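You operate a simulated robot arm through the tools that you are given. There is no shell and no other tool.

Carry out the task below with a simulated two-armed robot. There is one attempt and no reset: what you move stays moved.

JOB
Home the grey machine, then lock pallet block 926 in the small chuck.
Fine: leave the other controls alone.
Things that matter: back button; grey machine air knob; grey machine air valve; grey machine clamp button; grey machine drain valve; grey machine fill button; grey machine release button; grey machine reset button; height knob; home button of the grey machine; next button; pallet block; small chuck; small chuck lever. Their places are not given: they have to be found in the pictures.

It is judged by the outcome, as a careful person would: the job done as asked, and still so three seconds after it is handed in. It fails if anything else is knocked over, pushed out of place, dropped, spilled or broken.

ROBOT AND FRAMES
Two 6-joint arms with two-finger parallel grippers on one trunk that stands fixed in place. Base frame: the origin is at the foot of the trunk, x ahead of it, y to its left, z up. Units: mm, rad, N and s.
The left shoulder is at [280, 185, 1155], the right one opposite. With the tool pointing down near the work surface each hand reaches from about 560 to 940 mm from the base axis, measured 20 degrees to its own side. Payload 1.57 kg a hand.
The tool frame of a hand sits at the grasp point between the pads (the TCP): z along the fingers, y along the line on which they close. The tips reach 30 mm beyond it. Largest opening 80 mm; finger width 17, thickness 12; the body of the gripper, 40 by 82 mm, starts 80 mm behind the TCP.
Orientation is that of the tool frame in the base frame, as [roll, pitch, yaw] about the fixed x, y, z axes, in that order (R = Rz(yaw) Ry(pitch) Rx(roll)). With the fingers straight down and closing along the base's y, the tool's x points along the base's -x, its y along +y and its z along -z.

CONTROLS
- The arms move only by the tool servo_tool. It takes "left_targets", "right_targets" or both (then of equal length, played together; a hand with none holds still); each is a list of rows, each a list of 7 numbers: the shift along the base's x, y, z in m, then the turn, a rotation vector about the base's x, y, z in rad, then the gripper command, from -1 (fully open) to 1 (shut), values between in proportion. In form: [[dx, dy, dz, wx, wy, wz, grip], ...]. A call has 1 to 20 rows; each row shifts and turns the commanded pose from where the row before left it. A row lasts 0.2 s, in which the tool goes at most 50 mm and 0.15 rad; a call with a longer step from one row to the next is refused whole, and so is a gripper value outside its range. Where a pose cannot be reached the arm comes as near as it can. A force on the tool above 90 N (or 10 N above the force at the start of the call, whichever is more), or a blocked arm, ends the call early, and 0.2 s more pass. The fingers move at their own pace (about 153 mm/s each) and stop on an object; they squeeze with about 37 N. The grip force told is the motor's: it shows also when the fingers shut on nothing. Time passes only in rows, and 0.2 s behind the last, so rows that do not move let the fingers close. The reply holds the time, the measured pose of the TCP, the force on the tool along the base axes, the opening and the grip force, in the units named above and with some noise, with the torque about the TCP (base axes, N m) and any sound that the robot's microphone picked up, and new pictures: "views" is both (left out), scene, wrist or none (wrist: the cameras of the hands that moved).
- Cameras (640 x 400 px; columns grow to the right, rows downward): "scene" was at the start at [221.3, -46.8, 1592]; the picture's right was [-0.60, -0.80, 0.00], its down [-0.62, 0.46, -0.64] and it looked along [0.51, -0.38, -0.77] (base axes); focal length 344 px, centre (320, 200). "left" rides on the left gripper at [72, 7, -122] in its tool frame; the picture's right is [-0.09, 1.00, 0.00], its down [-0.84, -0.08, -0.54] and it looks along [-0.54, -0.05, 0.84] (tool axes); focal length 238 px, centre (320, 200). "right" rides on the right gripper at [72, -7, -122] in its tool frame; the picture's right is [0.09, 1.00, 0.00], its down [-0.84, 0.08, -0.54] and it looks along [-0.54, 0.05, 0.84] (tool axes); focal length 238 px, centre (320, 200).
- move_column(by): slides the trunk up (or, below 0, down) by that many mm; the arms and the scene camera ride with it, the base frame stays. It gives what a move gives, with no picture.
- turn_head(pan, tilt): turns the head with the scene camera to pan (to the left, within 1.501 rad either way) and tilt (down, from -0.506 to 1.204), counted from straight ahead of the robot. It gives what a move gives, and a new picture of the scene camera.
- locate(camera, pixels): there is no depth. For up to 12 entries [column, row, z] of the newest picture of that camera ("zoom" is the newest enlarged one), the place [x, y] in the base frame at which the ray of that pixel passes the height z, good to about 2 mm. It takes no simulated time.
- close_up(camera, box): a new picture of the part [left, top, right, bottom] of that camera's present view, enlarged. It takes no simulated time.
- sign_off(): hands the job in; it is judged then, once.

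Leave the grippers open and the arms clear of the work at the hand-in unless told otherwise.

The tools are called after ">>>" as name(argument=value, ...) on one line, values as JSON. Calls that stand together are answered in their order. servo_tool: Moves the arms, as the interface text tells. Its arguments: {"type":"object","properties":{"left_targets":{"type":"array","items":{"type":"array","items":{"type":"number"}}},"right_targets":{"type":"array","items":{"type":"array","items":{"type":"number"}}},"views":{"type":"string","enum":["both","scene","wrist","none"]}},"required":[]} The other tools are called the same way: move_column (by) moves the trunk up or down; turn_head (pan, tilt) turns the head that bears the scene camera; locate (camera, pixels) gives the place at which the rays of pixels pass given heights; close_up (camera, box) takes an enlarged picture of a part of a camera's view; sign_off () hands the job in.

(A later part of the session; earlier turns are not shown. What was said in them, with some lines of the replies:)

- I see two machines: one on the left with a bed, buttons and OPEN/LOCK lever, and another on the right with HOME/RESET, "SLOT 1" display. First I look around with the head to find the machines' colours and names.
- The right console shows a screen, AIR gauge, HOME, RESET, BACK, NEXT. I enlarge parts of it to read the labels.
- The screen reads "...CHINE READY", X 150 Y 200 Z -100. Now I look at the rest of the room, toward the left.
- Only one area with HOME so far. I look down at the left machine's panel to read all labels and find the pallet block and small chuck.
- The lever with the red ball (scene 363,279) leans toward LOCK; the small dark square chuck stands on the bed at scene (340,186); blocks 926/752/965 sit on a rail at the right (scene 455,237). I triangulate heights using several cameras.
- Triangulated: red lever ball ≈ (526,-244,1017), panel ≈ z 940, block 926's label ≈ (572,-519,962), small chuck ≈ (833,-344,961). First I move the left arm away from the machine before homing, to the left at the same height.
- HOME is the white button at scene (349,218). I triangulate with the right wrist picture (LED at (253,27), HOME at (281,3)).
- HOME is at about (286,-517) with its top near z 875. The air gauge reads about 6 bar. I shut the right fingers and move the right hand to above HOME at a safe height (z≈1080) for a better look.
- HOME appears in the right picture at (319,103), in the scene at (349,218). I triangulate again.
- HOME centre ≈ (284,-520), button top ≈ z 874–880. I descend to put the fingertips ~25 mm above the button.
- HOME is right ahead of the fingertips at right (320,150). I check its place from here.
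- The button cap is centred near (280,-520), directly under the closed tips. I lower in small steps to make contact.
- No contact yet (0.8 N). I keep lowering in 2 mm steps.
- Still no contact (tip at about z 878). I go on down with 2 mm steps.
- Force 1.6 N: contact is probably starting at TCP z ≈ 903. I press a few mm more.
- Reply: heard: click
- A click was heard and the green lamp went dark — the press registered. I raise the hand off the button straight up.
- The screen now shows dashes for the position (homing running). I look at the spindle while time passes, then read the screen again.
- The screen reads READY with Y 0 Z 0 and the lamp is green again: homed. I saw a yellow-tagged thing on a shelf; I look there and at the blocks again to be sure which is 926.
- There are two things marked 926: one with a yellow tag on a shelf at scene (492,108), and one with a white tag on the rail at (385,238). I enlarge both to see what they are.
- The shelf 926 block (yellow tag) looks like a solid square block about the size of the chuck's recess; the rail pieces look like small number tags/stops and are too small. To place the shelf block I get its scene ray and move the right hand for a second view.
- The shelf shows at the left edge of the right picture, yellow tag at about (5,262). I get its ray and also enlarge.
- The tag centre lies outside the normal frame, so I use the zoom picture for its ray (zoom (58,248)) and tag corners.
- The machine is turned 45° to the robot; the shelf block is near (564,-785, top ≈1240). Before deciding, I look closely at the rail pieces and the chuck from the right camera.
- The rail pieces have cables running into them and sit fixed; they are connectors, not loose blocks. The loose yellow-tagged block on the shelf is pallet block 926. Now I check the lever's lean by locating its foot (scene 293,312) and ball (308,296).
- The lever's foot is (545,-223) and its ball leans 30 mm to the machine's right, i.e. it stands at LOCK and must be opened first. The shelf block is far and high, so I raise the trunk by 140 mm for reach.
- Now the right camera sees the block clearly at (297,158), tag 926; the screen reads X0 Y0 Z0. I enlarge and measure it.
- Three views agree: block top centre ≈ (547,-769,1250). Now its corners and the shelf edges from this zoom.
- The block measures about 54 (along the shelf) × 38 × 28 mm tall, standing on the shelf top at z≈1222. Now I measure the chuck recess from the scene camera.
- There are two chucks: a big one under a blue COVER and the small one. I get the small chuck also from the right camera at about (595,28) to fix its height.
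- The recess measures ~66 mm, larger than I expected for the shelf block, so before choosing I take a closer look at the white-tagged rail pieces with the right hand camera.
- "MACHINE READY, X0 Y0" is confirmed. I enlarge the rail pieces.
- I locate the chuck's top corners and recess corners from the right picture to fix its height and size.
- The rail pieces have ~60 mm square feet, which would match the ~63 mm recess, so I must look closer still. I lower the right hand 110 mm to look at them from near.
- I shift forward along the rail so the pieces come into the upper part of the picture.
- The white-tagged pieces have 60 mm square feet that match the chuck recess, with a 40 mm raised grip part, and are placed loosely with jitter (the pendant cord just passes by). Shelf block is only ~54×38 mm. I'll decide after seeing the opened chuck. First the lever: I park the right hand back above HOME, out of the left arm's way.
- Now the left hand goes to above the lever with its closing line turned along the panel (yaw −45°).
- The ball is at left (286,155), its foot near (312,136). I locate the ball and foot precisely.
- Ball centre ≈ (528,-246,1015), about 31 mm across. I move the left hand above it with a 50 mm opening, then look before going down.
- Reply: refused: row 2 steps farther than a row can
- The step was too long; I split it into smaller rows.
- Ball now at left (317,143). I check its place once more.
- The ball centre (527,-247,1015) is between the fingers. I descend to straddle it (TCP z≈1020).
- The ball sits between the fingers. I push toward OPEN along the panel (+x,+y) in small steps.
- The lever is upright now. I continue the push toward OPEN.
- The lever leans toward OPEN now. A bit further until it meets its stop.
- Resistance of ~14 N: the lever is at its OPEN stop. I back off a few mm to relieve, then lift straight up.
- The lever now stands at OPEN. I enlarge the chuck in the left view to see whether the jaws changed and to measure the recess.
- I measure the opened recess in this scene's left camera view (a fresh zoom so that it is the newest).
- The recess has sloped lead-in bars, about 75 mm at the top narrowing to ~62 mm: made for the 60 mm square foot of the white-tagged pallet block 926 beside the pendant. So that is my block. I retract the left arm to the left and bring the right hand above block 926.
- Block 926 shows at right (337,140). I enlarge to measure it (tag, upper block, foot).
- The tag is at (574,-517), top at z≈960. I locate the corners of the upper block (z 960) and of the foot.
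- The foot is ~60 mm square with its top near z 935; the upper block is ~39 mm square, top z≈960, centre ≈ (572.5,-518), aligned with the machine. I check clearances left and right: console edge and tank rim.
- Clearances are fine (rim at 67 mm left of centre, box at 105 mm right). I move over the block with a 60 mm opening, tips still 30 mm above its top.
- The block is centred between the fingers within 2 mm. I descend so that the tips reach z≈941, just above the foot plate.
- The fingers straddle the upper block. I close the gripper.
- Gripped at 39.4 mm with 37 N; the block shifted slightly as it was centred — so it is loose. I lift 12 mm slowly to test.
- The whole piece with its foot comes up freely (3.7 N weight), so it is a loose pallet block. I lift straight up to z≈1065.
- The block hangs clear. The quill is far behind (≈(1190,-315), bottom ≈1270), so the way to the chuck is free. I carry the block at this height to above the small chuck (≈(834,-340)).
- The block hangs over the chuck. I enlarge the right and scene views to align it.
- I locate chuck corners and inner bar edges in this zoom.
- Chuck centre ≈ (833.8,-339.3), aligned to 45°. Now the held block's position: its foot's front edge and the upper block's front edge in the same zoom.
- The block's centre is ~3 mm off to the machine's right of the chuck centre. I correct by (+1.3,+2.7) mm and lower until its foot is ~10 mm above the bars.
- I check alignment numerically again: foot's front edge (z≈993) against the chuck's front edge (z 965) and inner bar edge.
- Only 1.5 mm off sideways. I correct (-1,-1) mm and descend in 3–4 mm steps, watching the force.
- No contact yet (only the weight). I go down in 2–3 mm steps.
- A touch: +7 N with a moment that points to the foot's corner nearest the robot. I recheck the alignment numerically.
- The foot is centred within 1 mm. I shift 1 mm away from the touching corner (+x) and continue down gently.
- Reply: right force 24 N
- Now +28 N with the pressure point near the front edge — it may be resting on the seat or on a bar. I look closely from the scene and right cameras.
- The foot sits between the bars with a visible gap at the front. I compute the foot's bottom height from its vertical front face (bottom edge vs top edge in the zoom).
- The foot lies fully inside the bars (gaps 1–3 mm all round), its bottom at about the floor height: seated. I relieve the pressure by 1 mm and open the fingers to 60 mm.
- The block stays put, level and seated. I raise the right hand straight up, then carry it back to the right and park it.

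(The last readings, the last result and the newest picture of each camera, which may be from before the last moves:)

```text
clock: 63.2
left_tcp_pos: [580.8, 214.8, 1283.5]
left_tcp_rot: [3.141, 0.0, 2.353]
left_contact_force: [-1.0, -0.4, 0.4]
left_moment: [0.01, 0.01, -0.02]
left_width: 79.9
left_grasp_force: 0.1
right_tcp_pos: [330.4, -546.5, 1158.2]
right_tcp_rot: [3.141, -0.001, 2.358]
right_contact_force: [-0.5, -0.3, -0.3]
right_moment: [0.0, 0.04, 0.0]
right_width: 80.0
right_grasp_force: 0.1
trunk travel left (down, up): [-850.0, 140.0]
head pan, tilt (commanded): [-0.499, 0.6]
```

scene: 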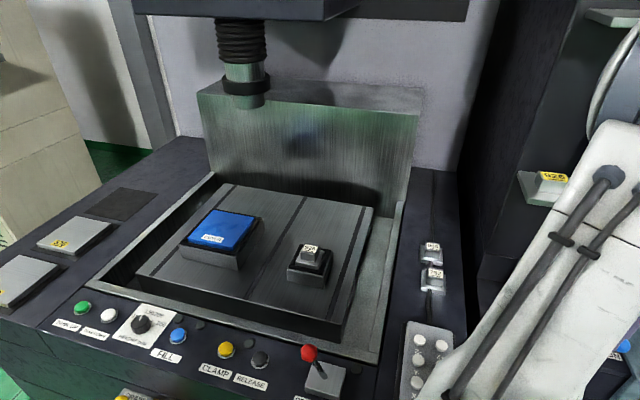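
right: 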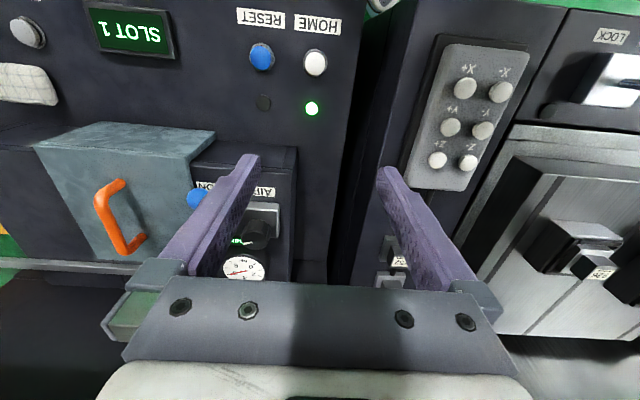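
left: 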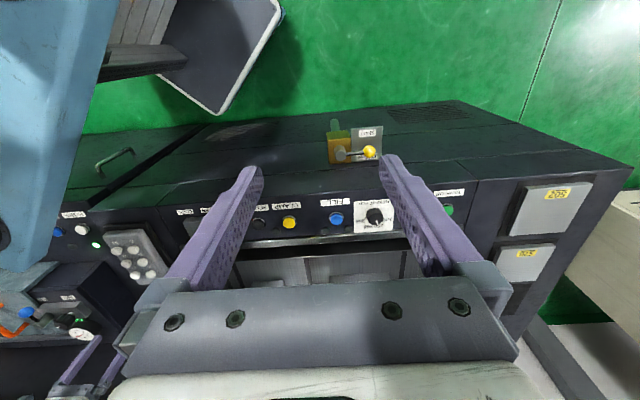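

Block 926 stands in the small chuck. I check its seat closely before locking.

>>> close_up(camera="scene", box=[278, 230, 342, 295])

>>> close_up(camera="right", box=[510, 210, 640, 300])

>>> turn_head(pan=-0.55, tilt=0.85)

```text
6.15 times, centred on (310, 262) of scene
```

zoom: 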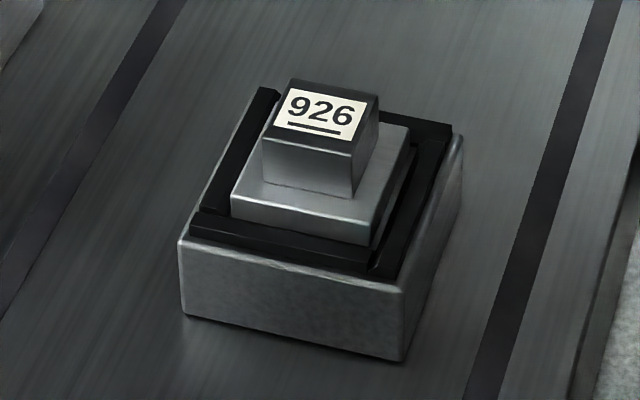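

```text
4.44 times, centred on (575, 255) of right
```

zoom: 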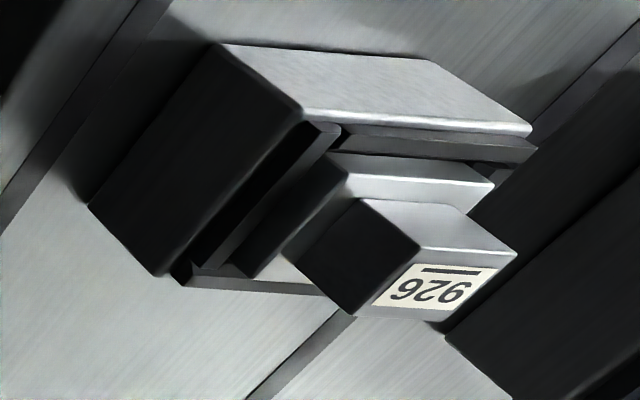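

```text
clock: 64.0
left_tcp_pos: [582.4, 213.0, 1282.9]
left_tcp_rot: [-3.141, 0.0, 2.354]
left_contact_force: [0.8, 0.4, -0.5]
left_moment: [0.01, 0.03, 0.01]
left_width: 79.9
left_grasp_force: 0.1
right_tcp_pos: [329.9, -546.0, 1157.8]
right_tcp_rot: [3.14, -0.001, 2.356]
right_contact_force: [0.7, -0.8, -0.3]
right_moment: [-0.01, -0.01, 0.01]
right_width: 79.8
right_grasp_force: 0.0
trunk travel left (down, up): [-850.0, 140.0]
head pan, tilt (commanded): [-0.55, 0.85]
```

scene: 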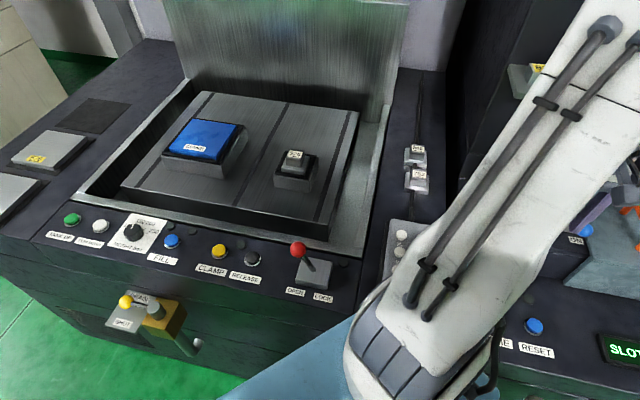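

The block is level and square in the chuck. Now the lever: I locate the ball in its OPEN place (scene 298,249) and bring the left hand above it.

>>> locate(camera="scene", pixels=[[298, 249, 1010], [298, 249, 1015], [298, 249, 1020]])

>>> servo_tool(left_targets=[[0, -0.035, 0, 0, 0, 0, -1], [0, -0.04, 0, 0, 0, 0, -1], [0, -0.04, 0, 0, 0, 0, -1], [0, -0.04, 0, 0, 0, 0, -1], [0, -0.04, -0.01, 0, 0, 0, -1], [0, -0.04, -0.015, 0, 0, 0, -0.6], [0, -0.04, -0.02, 0, 0, 0, -0.25], [-0.005, -0.04, -0.02, 0, 0, 0, -0.25], [-0.005, -0.04, -0.02, 0, 0, 0, -0.25], [-0.005, -0.035, -0.025, 0, 0, 0, -0.25], [0, -0.025, -0.04, 0, 0, 0, -0.25], [0, 0, -0.03, 0, 0, 0, -0.25], [0, 0, 0, 0, 0, 0, -0.25]], views="both")

```text
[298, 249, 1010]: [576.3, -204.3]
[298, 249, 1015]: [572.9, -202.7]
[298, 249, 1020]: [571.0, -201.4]
```

```text
clock: 66.8
left_tcp_pos: [566.9, -203.4, 1104.1]
left_tcp_rot: [3.139, 0.001, 2.354]
left_contact_force: [-0.3, 0.9, -0.1]
left_moment: [-0.03, -0.06, 0.02]
left_width: 49.7
left_grasp_force: 0.1
right_tcp_pos: [330.4, -545.4, 1156.9]
right_tcp_rot: [3.141, 0.0, 2.356]
right_contact_force: [-0.1, 0.2, 0.3]
right_moment: [0.01, -0.01, 0.01]
right_width: 80.0
right_grasp_force: 0.0
trunk travel left (down, up): [-850.0, 140.0]
head pan, tilt (commanded): [-0.55, 0.85]
```

scene: 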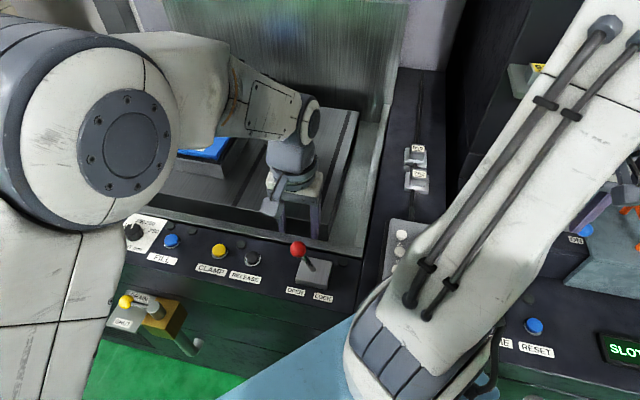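
left: 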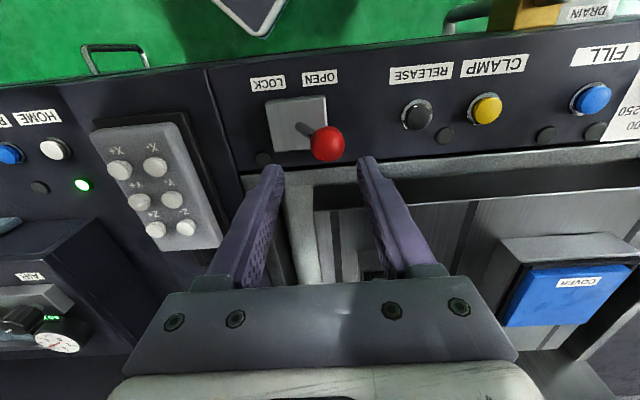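

>>> locate(camera="left", pixels=[[327, 143, 1005], [327, 143, 1010], [327, 143, 1015], [327, 143, 1020]])

```text
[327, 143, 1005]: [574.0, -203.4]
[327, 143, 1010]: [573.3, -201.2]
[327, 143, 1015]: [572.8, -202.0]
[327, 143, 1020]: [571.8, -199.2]
```

The ball is at (573,-202,1014). I shift 6 mm and descend to straddle it.

>>> servo_tool(left_targets=[[0.006, 0.001, -0.01, 0, 0, 0, -0.25], [0, 0, -0.02, 0, 0, 0, -0.25], [0, 0, -0.02, 0, 0, 0, -0.25], [0, 0, -0.02, 0, 0, 0, -0.25], [0, 0, -0.014, 0, 0, 0, -0.25], [0, 0, 0, 0, 0, 0, -0.25]], views="wrist")

```text
clock: 68.2
left_tcp_pos: [570.2, -202.1, 1020.9]
left_tcp_rot: [3.141, 0.0, 2.352]
left_contact_force: [0.2, 0.0, 0.3]
left_moment: [-0.01, 0.03, -0.01]
left_width: 50.1
left_grasp_force: 0.1
right_tcp_pos: [329.9, -546.2, 1157.3]
right_tcp_rot: [-3.142, 0.002, 2.357]
right_contact_force: [-0.1, 0.7, 0.4]
right_moment: [-0.02, 0.0, 0.01]
right_width: 79.9
right_grasp_force: 0.0
trunk travel left (down, up): [-850.0, 140.0]
head pan, tilt (commanded): [-0.55, 0.85]
```

left: 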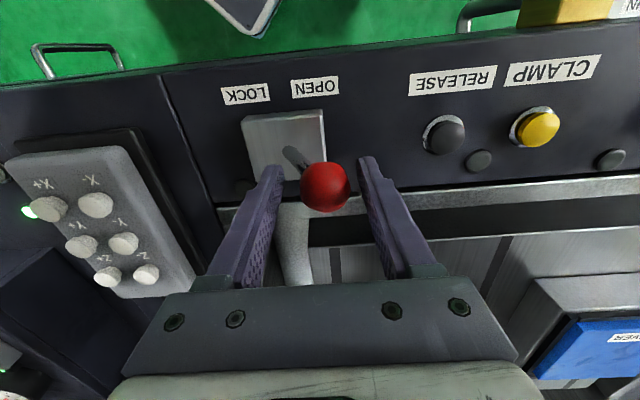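

The ball lies between the fingers. I push the lever toward LOCK (−x,−y) in small steps.

>>> servo_tool(left_targets=[[-0.0057, -0.0057, 0, 0, 0, 0, -0.25], [-0.0057, -0.0057, 0, 0, 0, 0, -0.25], [-0.0057, -0.0057, 0, 0, 0, 0, -0.25], [-0.0057, -0.0057, 0, 0, 0, 0, -0.25], [-0.0057, -0.0057, 0, 0, 0, 0, -0.25], [-0.0057, -0.0057, 0, 0, 0, 0, -0.25]], views="wrist")

```text
clock: 69.6
left_tcp_pos: [536.8, -236.2, 1021.6]
left_tcp_rot: [-3.141, -0.001, 2.353]
left_contact_force: [0.1, 0.3, 0.1]
left_moment: [0.0, -0.01, 0.01]
left_width: 49.8
left_grasp_force: 0.2
right_tcp_pos: [329.4, -546.3, 1158.5]
right_tcp_rot: [-3.141, -0.001, 2.358]
right_contact_force: [0.2, -0.6, -0.2]
right_moment: [0.0, 0.04, -0.03]
right_width: 79.7
right_grasp_force: 0.0
trunk travel left (down, up): [-850.0, 140.0]
head pan, tilt (commanded): [-0.55, 0.85]
```

left: 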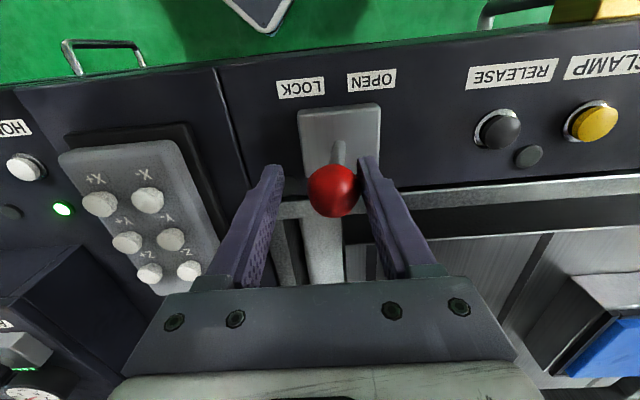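

The lever is upright. I keep pushing toward LOCK.

>>> servo_tool(left_targets=[[-0.0057, -0.0057, 0, 0, 0, 0, -0.25], [-0.0057, -0.0057, 0, 0, 0, 0, -0.25], [-0.0057, -0.0057, 0, 0, 0, 0, -0.25], [-0.004, -0.004, 0, 0, 0, 0, -0.25]], views="wrist")

```text
clock: 70.6
left_tcp_pos: [516.2, -256.6, 1021.0]
left_tcp_rot: [3.14, 0.0, 2.355]
left_contact_force: [7.5, 5.4, 0.8]
left_moment: [0.05, -0.1, -0.05]
left_width: 58.0
left_grasp_force: 4.2
right_tcp_pos: [330.3, -545.5, 1158.6]
right_tcp_rot: [3.141, 0.0, 2.357]
right_contact_force: [0.1, 0.1, 0.1]
right_moment: [0.02, 0.01, 0.01]
right_width: 79.9
right_grasp_force: 0.1
trunk travel left (down, up): [-850.0, 140.0]
head pan, tilt (commanded): [-0.55, 0.85]
```

left: 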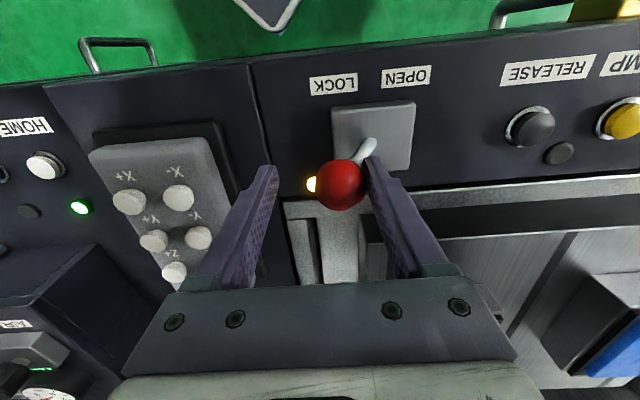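

The lever met its LOCK stop and the lamp beside it is now lit — the chuck holds the block. I back off a little, lift straight up and retract the left arm.

>>> servo_tool(left_targets=[[0.004, 0.004, 0, 0, 0, 0, -0.25], [0, 0, 0.03, 0, 0, 0, -0.25], [0, 0, 0.04, 0, 0, 0, -0.25], [0, 0, 0.045, 0, 0, 0, -0.25], [0, 0.015, 0.045, 0, 0, 0, -0.7], [0, 0.03, 0.035, 0, 0, 0, -1], [0.005, 0.04, 0.02, 0, 0, 0, -1], [0.005, 0.045, 0.01, 0, 0, 0, -1], [0.005, 0.045, 0.01, 0, 0, 0, -1], [0.005, 0.045, 0.01, 0, 0, 0, -1], [0.005, 0.045, 0, 0, 0, 0, -1], [0.005, 0.045, 0, 0, 0, 0, -1], [0.0, 0.045, 0, 0, 0, 0, -1], [0.0, 0.045, 0, 0, 0, 0, -1], [0.0, 0.045, 0, 0, 0, 0, -1], [0, 0, 0, 0, 0, 0, -1]], views="both")

>>> close_up(camera="scene", box=[240, 120, 360, 310])

>>> close_up(camera="scene", box=[260, 135, 325, 200])

```text
clock: 74.0
left_tcp_pos: [548.1, 190.6, 1265.7]
left_tcp_rot: [3.141, 0.0, 2.353]
left_contact_force: [0.5, -0.2, -0.7]
left_moment: [-0.05, -0.03, 0.0]
left_width: 80.0
left_grasp_force: 0.0
right_tcp_pos: [330.9, -545.5, 1157.6]
right_tcp_rot: [3.141, 0.001, 2.357]
right_contact_force: [-0.3, 0.5, 0.7]
right_moment: [0.01, 0.0, -0.01]
right_width: 80.0
right_grasp_force: 0.0
trunk travel left (down, up): [-850.0, 140.0]
head pan, tilt (commanded): [-0.55, 0.85]
```

scene: 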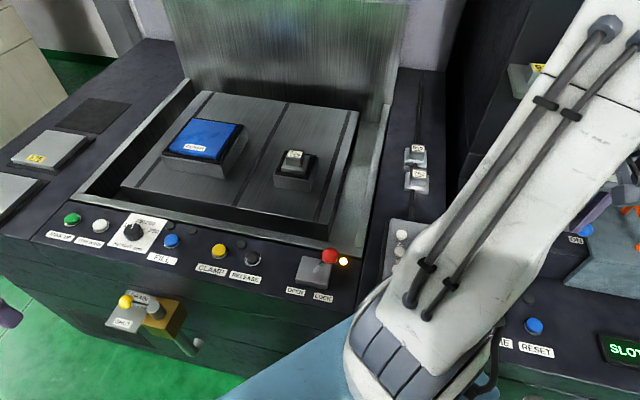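
left: 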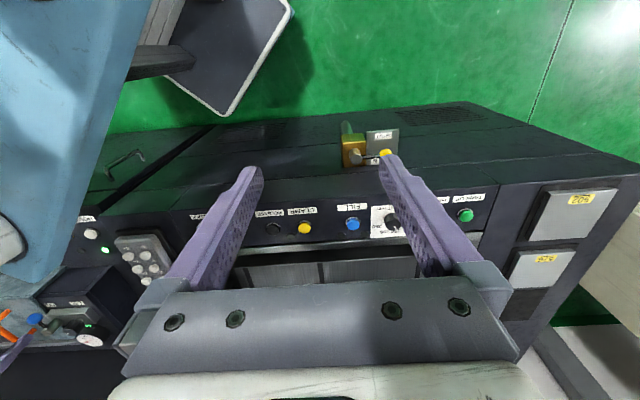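

```text
2.11 times, centred on (300, 215) of scene
```

zoom: 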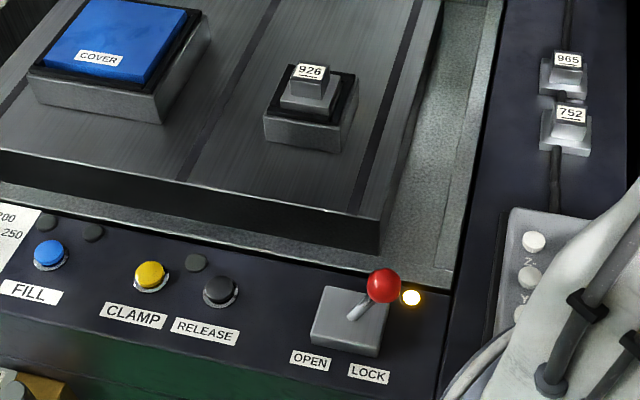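

```text
6.15 times, centred on (292, 168) of scene
```

zoom: 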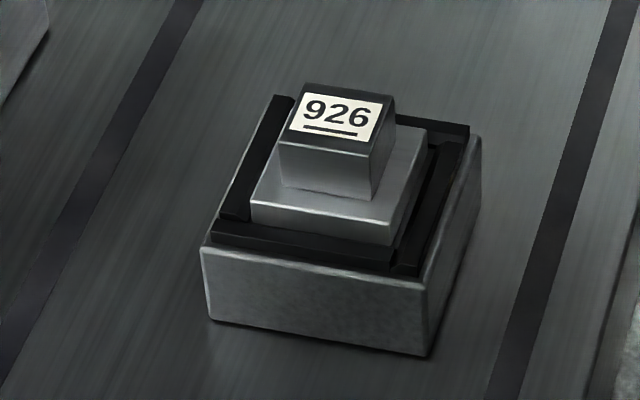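

The amber lamp beside the lever is lit (it was dark when the empty chuck was locked), the lever stands at LOCK, and block 926 sits square. I raise the right arm to a clear place and check the screen once more.

>>> servo_tool(right_targets=[[0.015, 0.02, 0.03, 0, 0, 0, -1], [0.02, 0.03, 0.03, 0, 0, 0, -1], [0.02, 0.03, 0.03, 0, 0, 0, -1], [0.01, 0.02, 0.01, 0, 0, 0, -1], [0, 0, 0, 0, 0, 0, -1]], views="none")

>>> turn_head(pan=-1.35, tilt=0.6)

>>> turn_head(pan=-0.5, tilt=0.7)

```text
clock: 75.2
left_tcp_pos: [547.8, 189.0, 1265.8]
left_tcp_rot: [-3.141, 0.0, 2.354]
left_contact_force: [0.2, 0.1, 0.5]
left_moment: [-0.05, 0.0, -0.01]
left_width: 80.0
left_grasp_force: 0.1
right_tcp_pos: [392.6, -446.0, 1258.0]
right_tcp_rot: [3.142, -0.001, 2.355]
right_contact_force: [-0.2, -0.4, 0.6]
right_moment: [0.0, 0.0, 0.0]
right_width: 79.9
right_grasp_force: 0.0
trunk travel left (down, up): [-850.0, 140.0]
head pan, tilt (commanded): [-0.55, 0.85]
```

```text
clock: 76.3
left_tcp_pos: [548.3, 188.3, 1266.0]
left_tcp_rot: [-3.141, 0.001, 2.355]
left_contact_force: [0.6, -1.2, 0.4]
left_moment: [0.01, 0.0, 0.0]
left_width: 79.9
left_grasp_force: 0.1
right_tcp_pos: [392.7, -446.8, 1257.7]
right_tcp_rot: [-3.141, -0.001, 2.356]
right_contact_force: [0.1, 0.0, -0.6]
right_moment: [0.0, 0.01, 0.01]
right_width: 80.1
right_grasp_force: 0.0
trunk travel left (down, up): [-850.0, 140.0]
head pan, tilt (commanded): [-1.349, 0.6]
```

scene: 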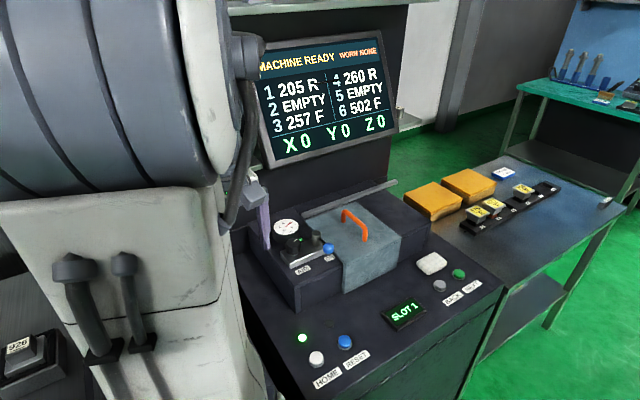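

```text
clock: 77.5
left_tcp_pos: [548.6, 189.4, 1266.2]
left_tcp_rot: [-3.14, 0.0, 2.356]
left_contact_force: [0.1, -0.2, -0.2]
left_moment: [-0.01, -0.01, 0.02]
left_width: 80.3
left_grasp_force: 0.1
right_tcp_pos: [391.0, -446.9, 1258.7]
right_tcp_rot: [3.142, -0.001, 2.357]
right_contact_force: [-0.1, 0.6, 0.0]
right_moment: [0.03, 0.01, 0.0]
right_width: 79.8
right_grasp_force: 0.1
trunk travel left (down, up): [-850.0, 140.0]
head pan, tilt (commanded): [-0.499, 0.7]
```

scene: 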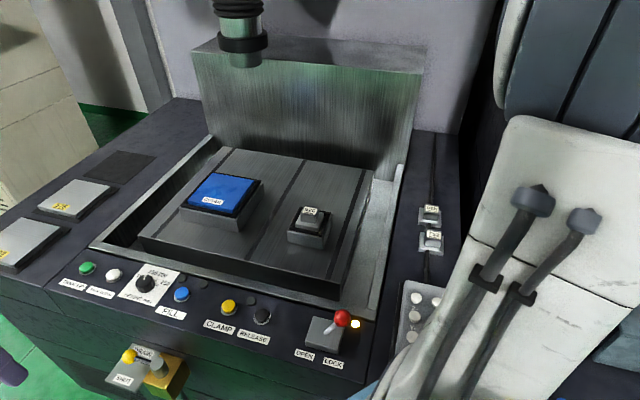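

The screen reads MACHINE READY, X0 Y0 Z0. The block is in the small chuck, the lever is at LOCK with its lamp lit, the other blocks and controls look untouched, and both grippers are open and clear. I hand the job in.

>>> sign_off()

```text
The job is handed in.
```

The grey machine is homed and pallet block 926 is locked in the small chuck. I have handed the job in.

- **Homing:** I pressed HOME and heard it click. The screen now reads MACHINE READY with X0 Y0 Z0, and the green lamp is lit again.
- **Pallet block:** Two things were marked 926. I took the white-tagged block beside the jog pendant, because its 60 mm square foot fits the small chuck's recess. I left the yellow-tagged block on the shelf, which is only about 54 by 38 mm, too small for the recess.
- **Locking:** I moved the lever to OPEN, set the block level between the bars, and moved the lever back to LOCK. The lamp beside the lever is now lit; it was dark when the chuck was locked empty.

I touched no other controls, and nothing was dropped or knocked in the process. Both grippers are open and both arms are clear of the work.
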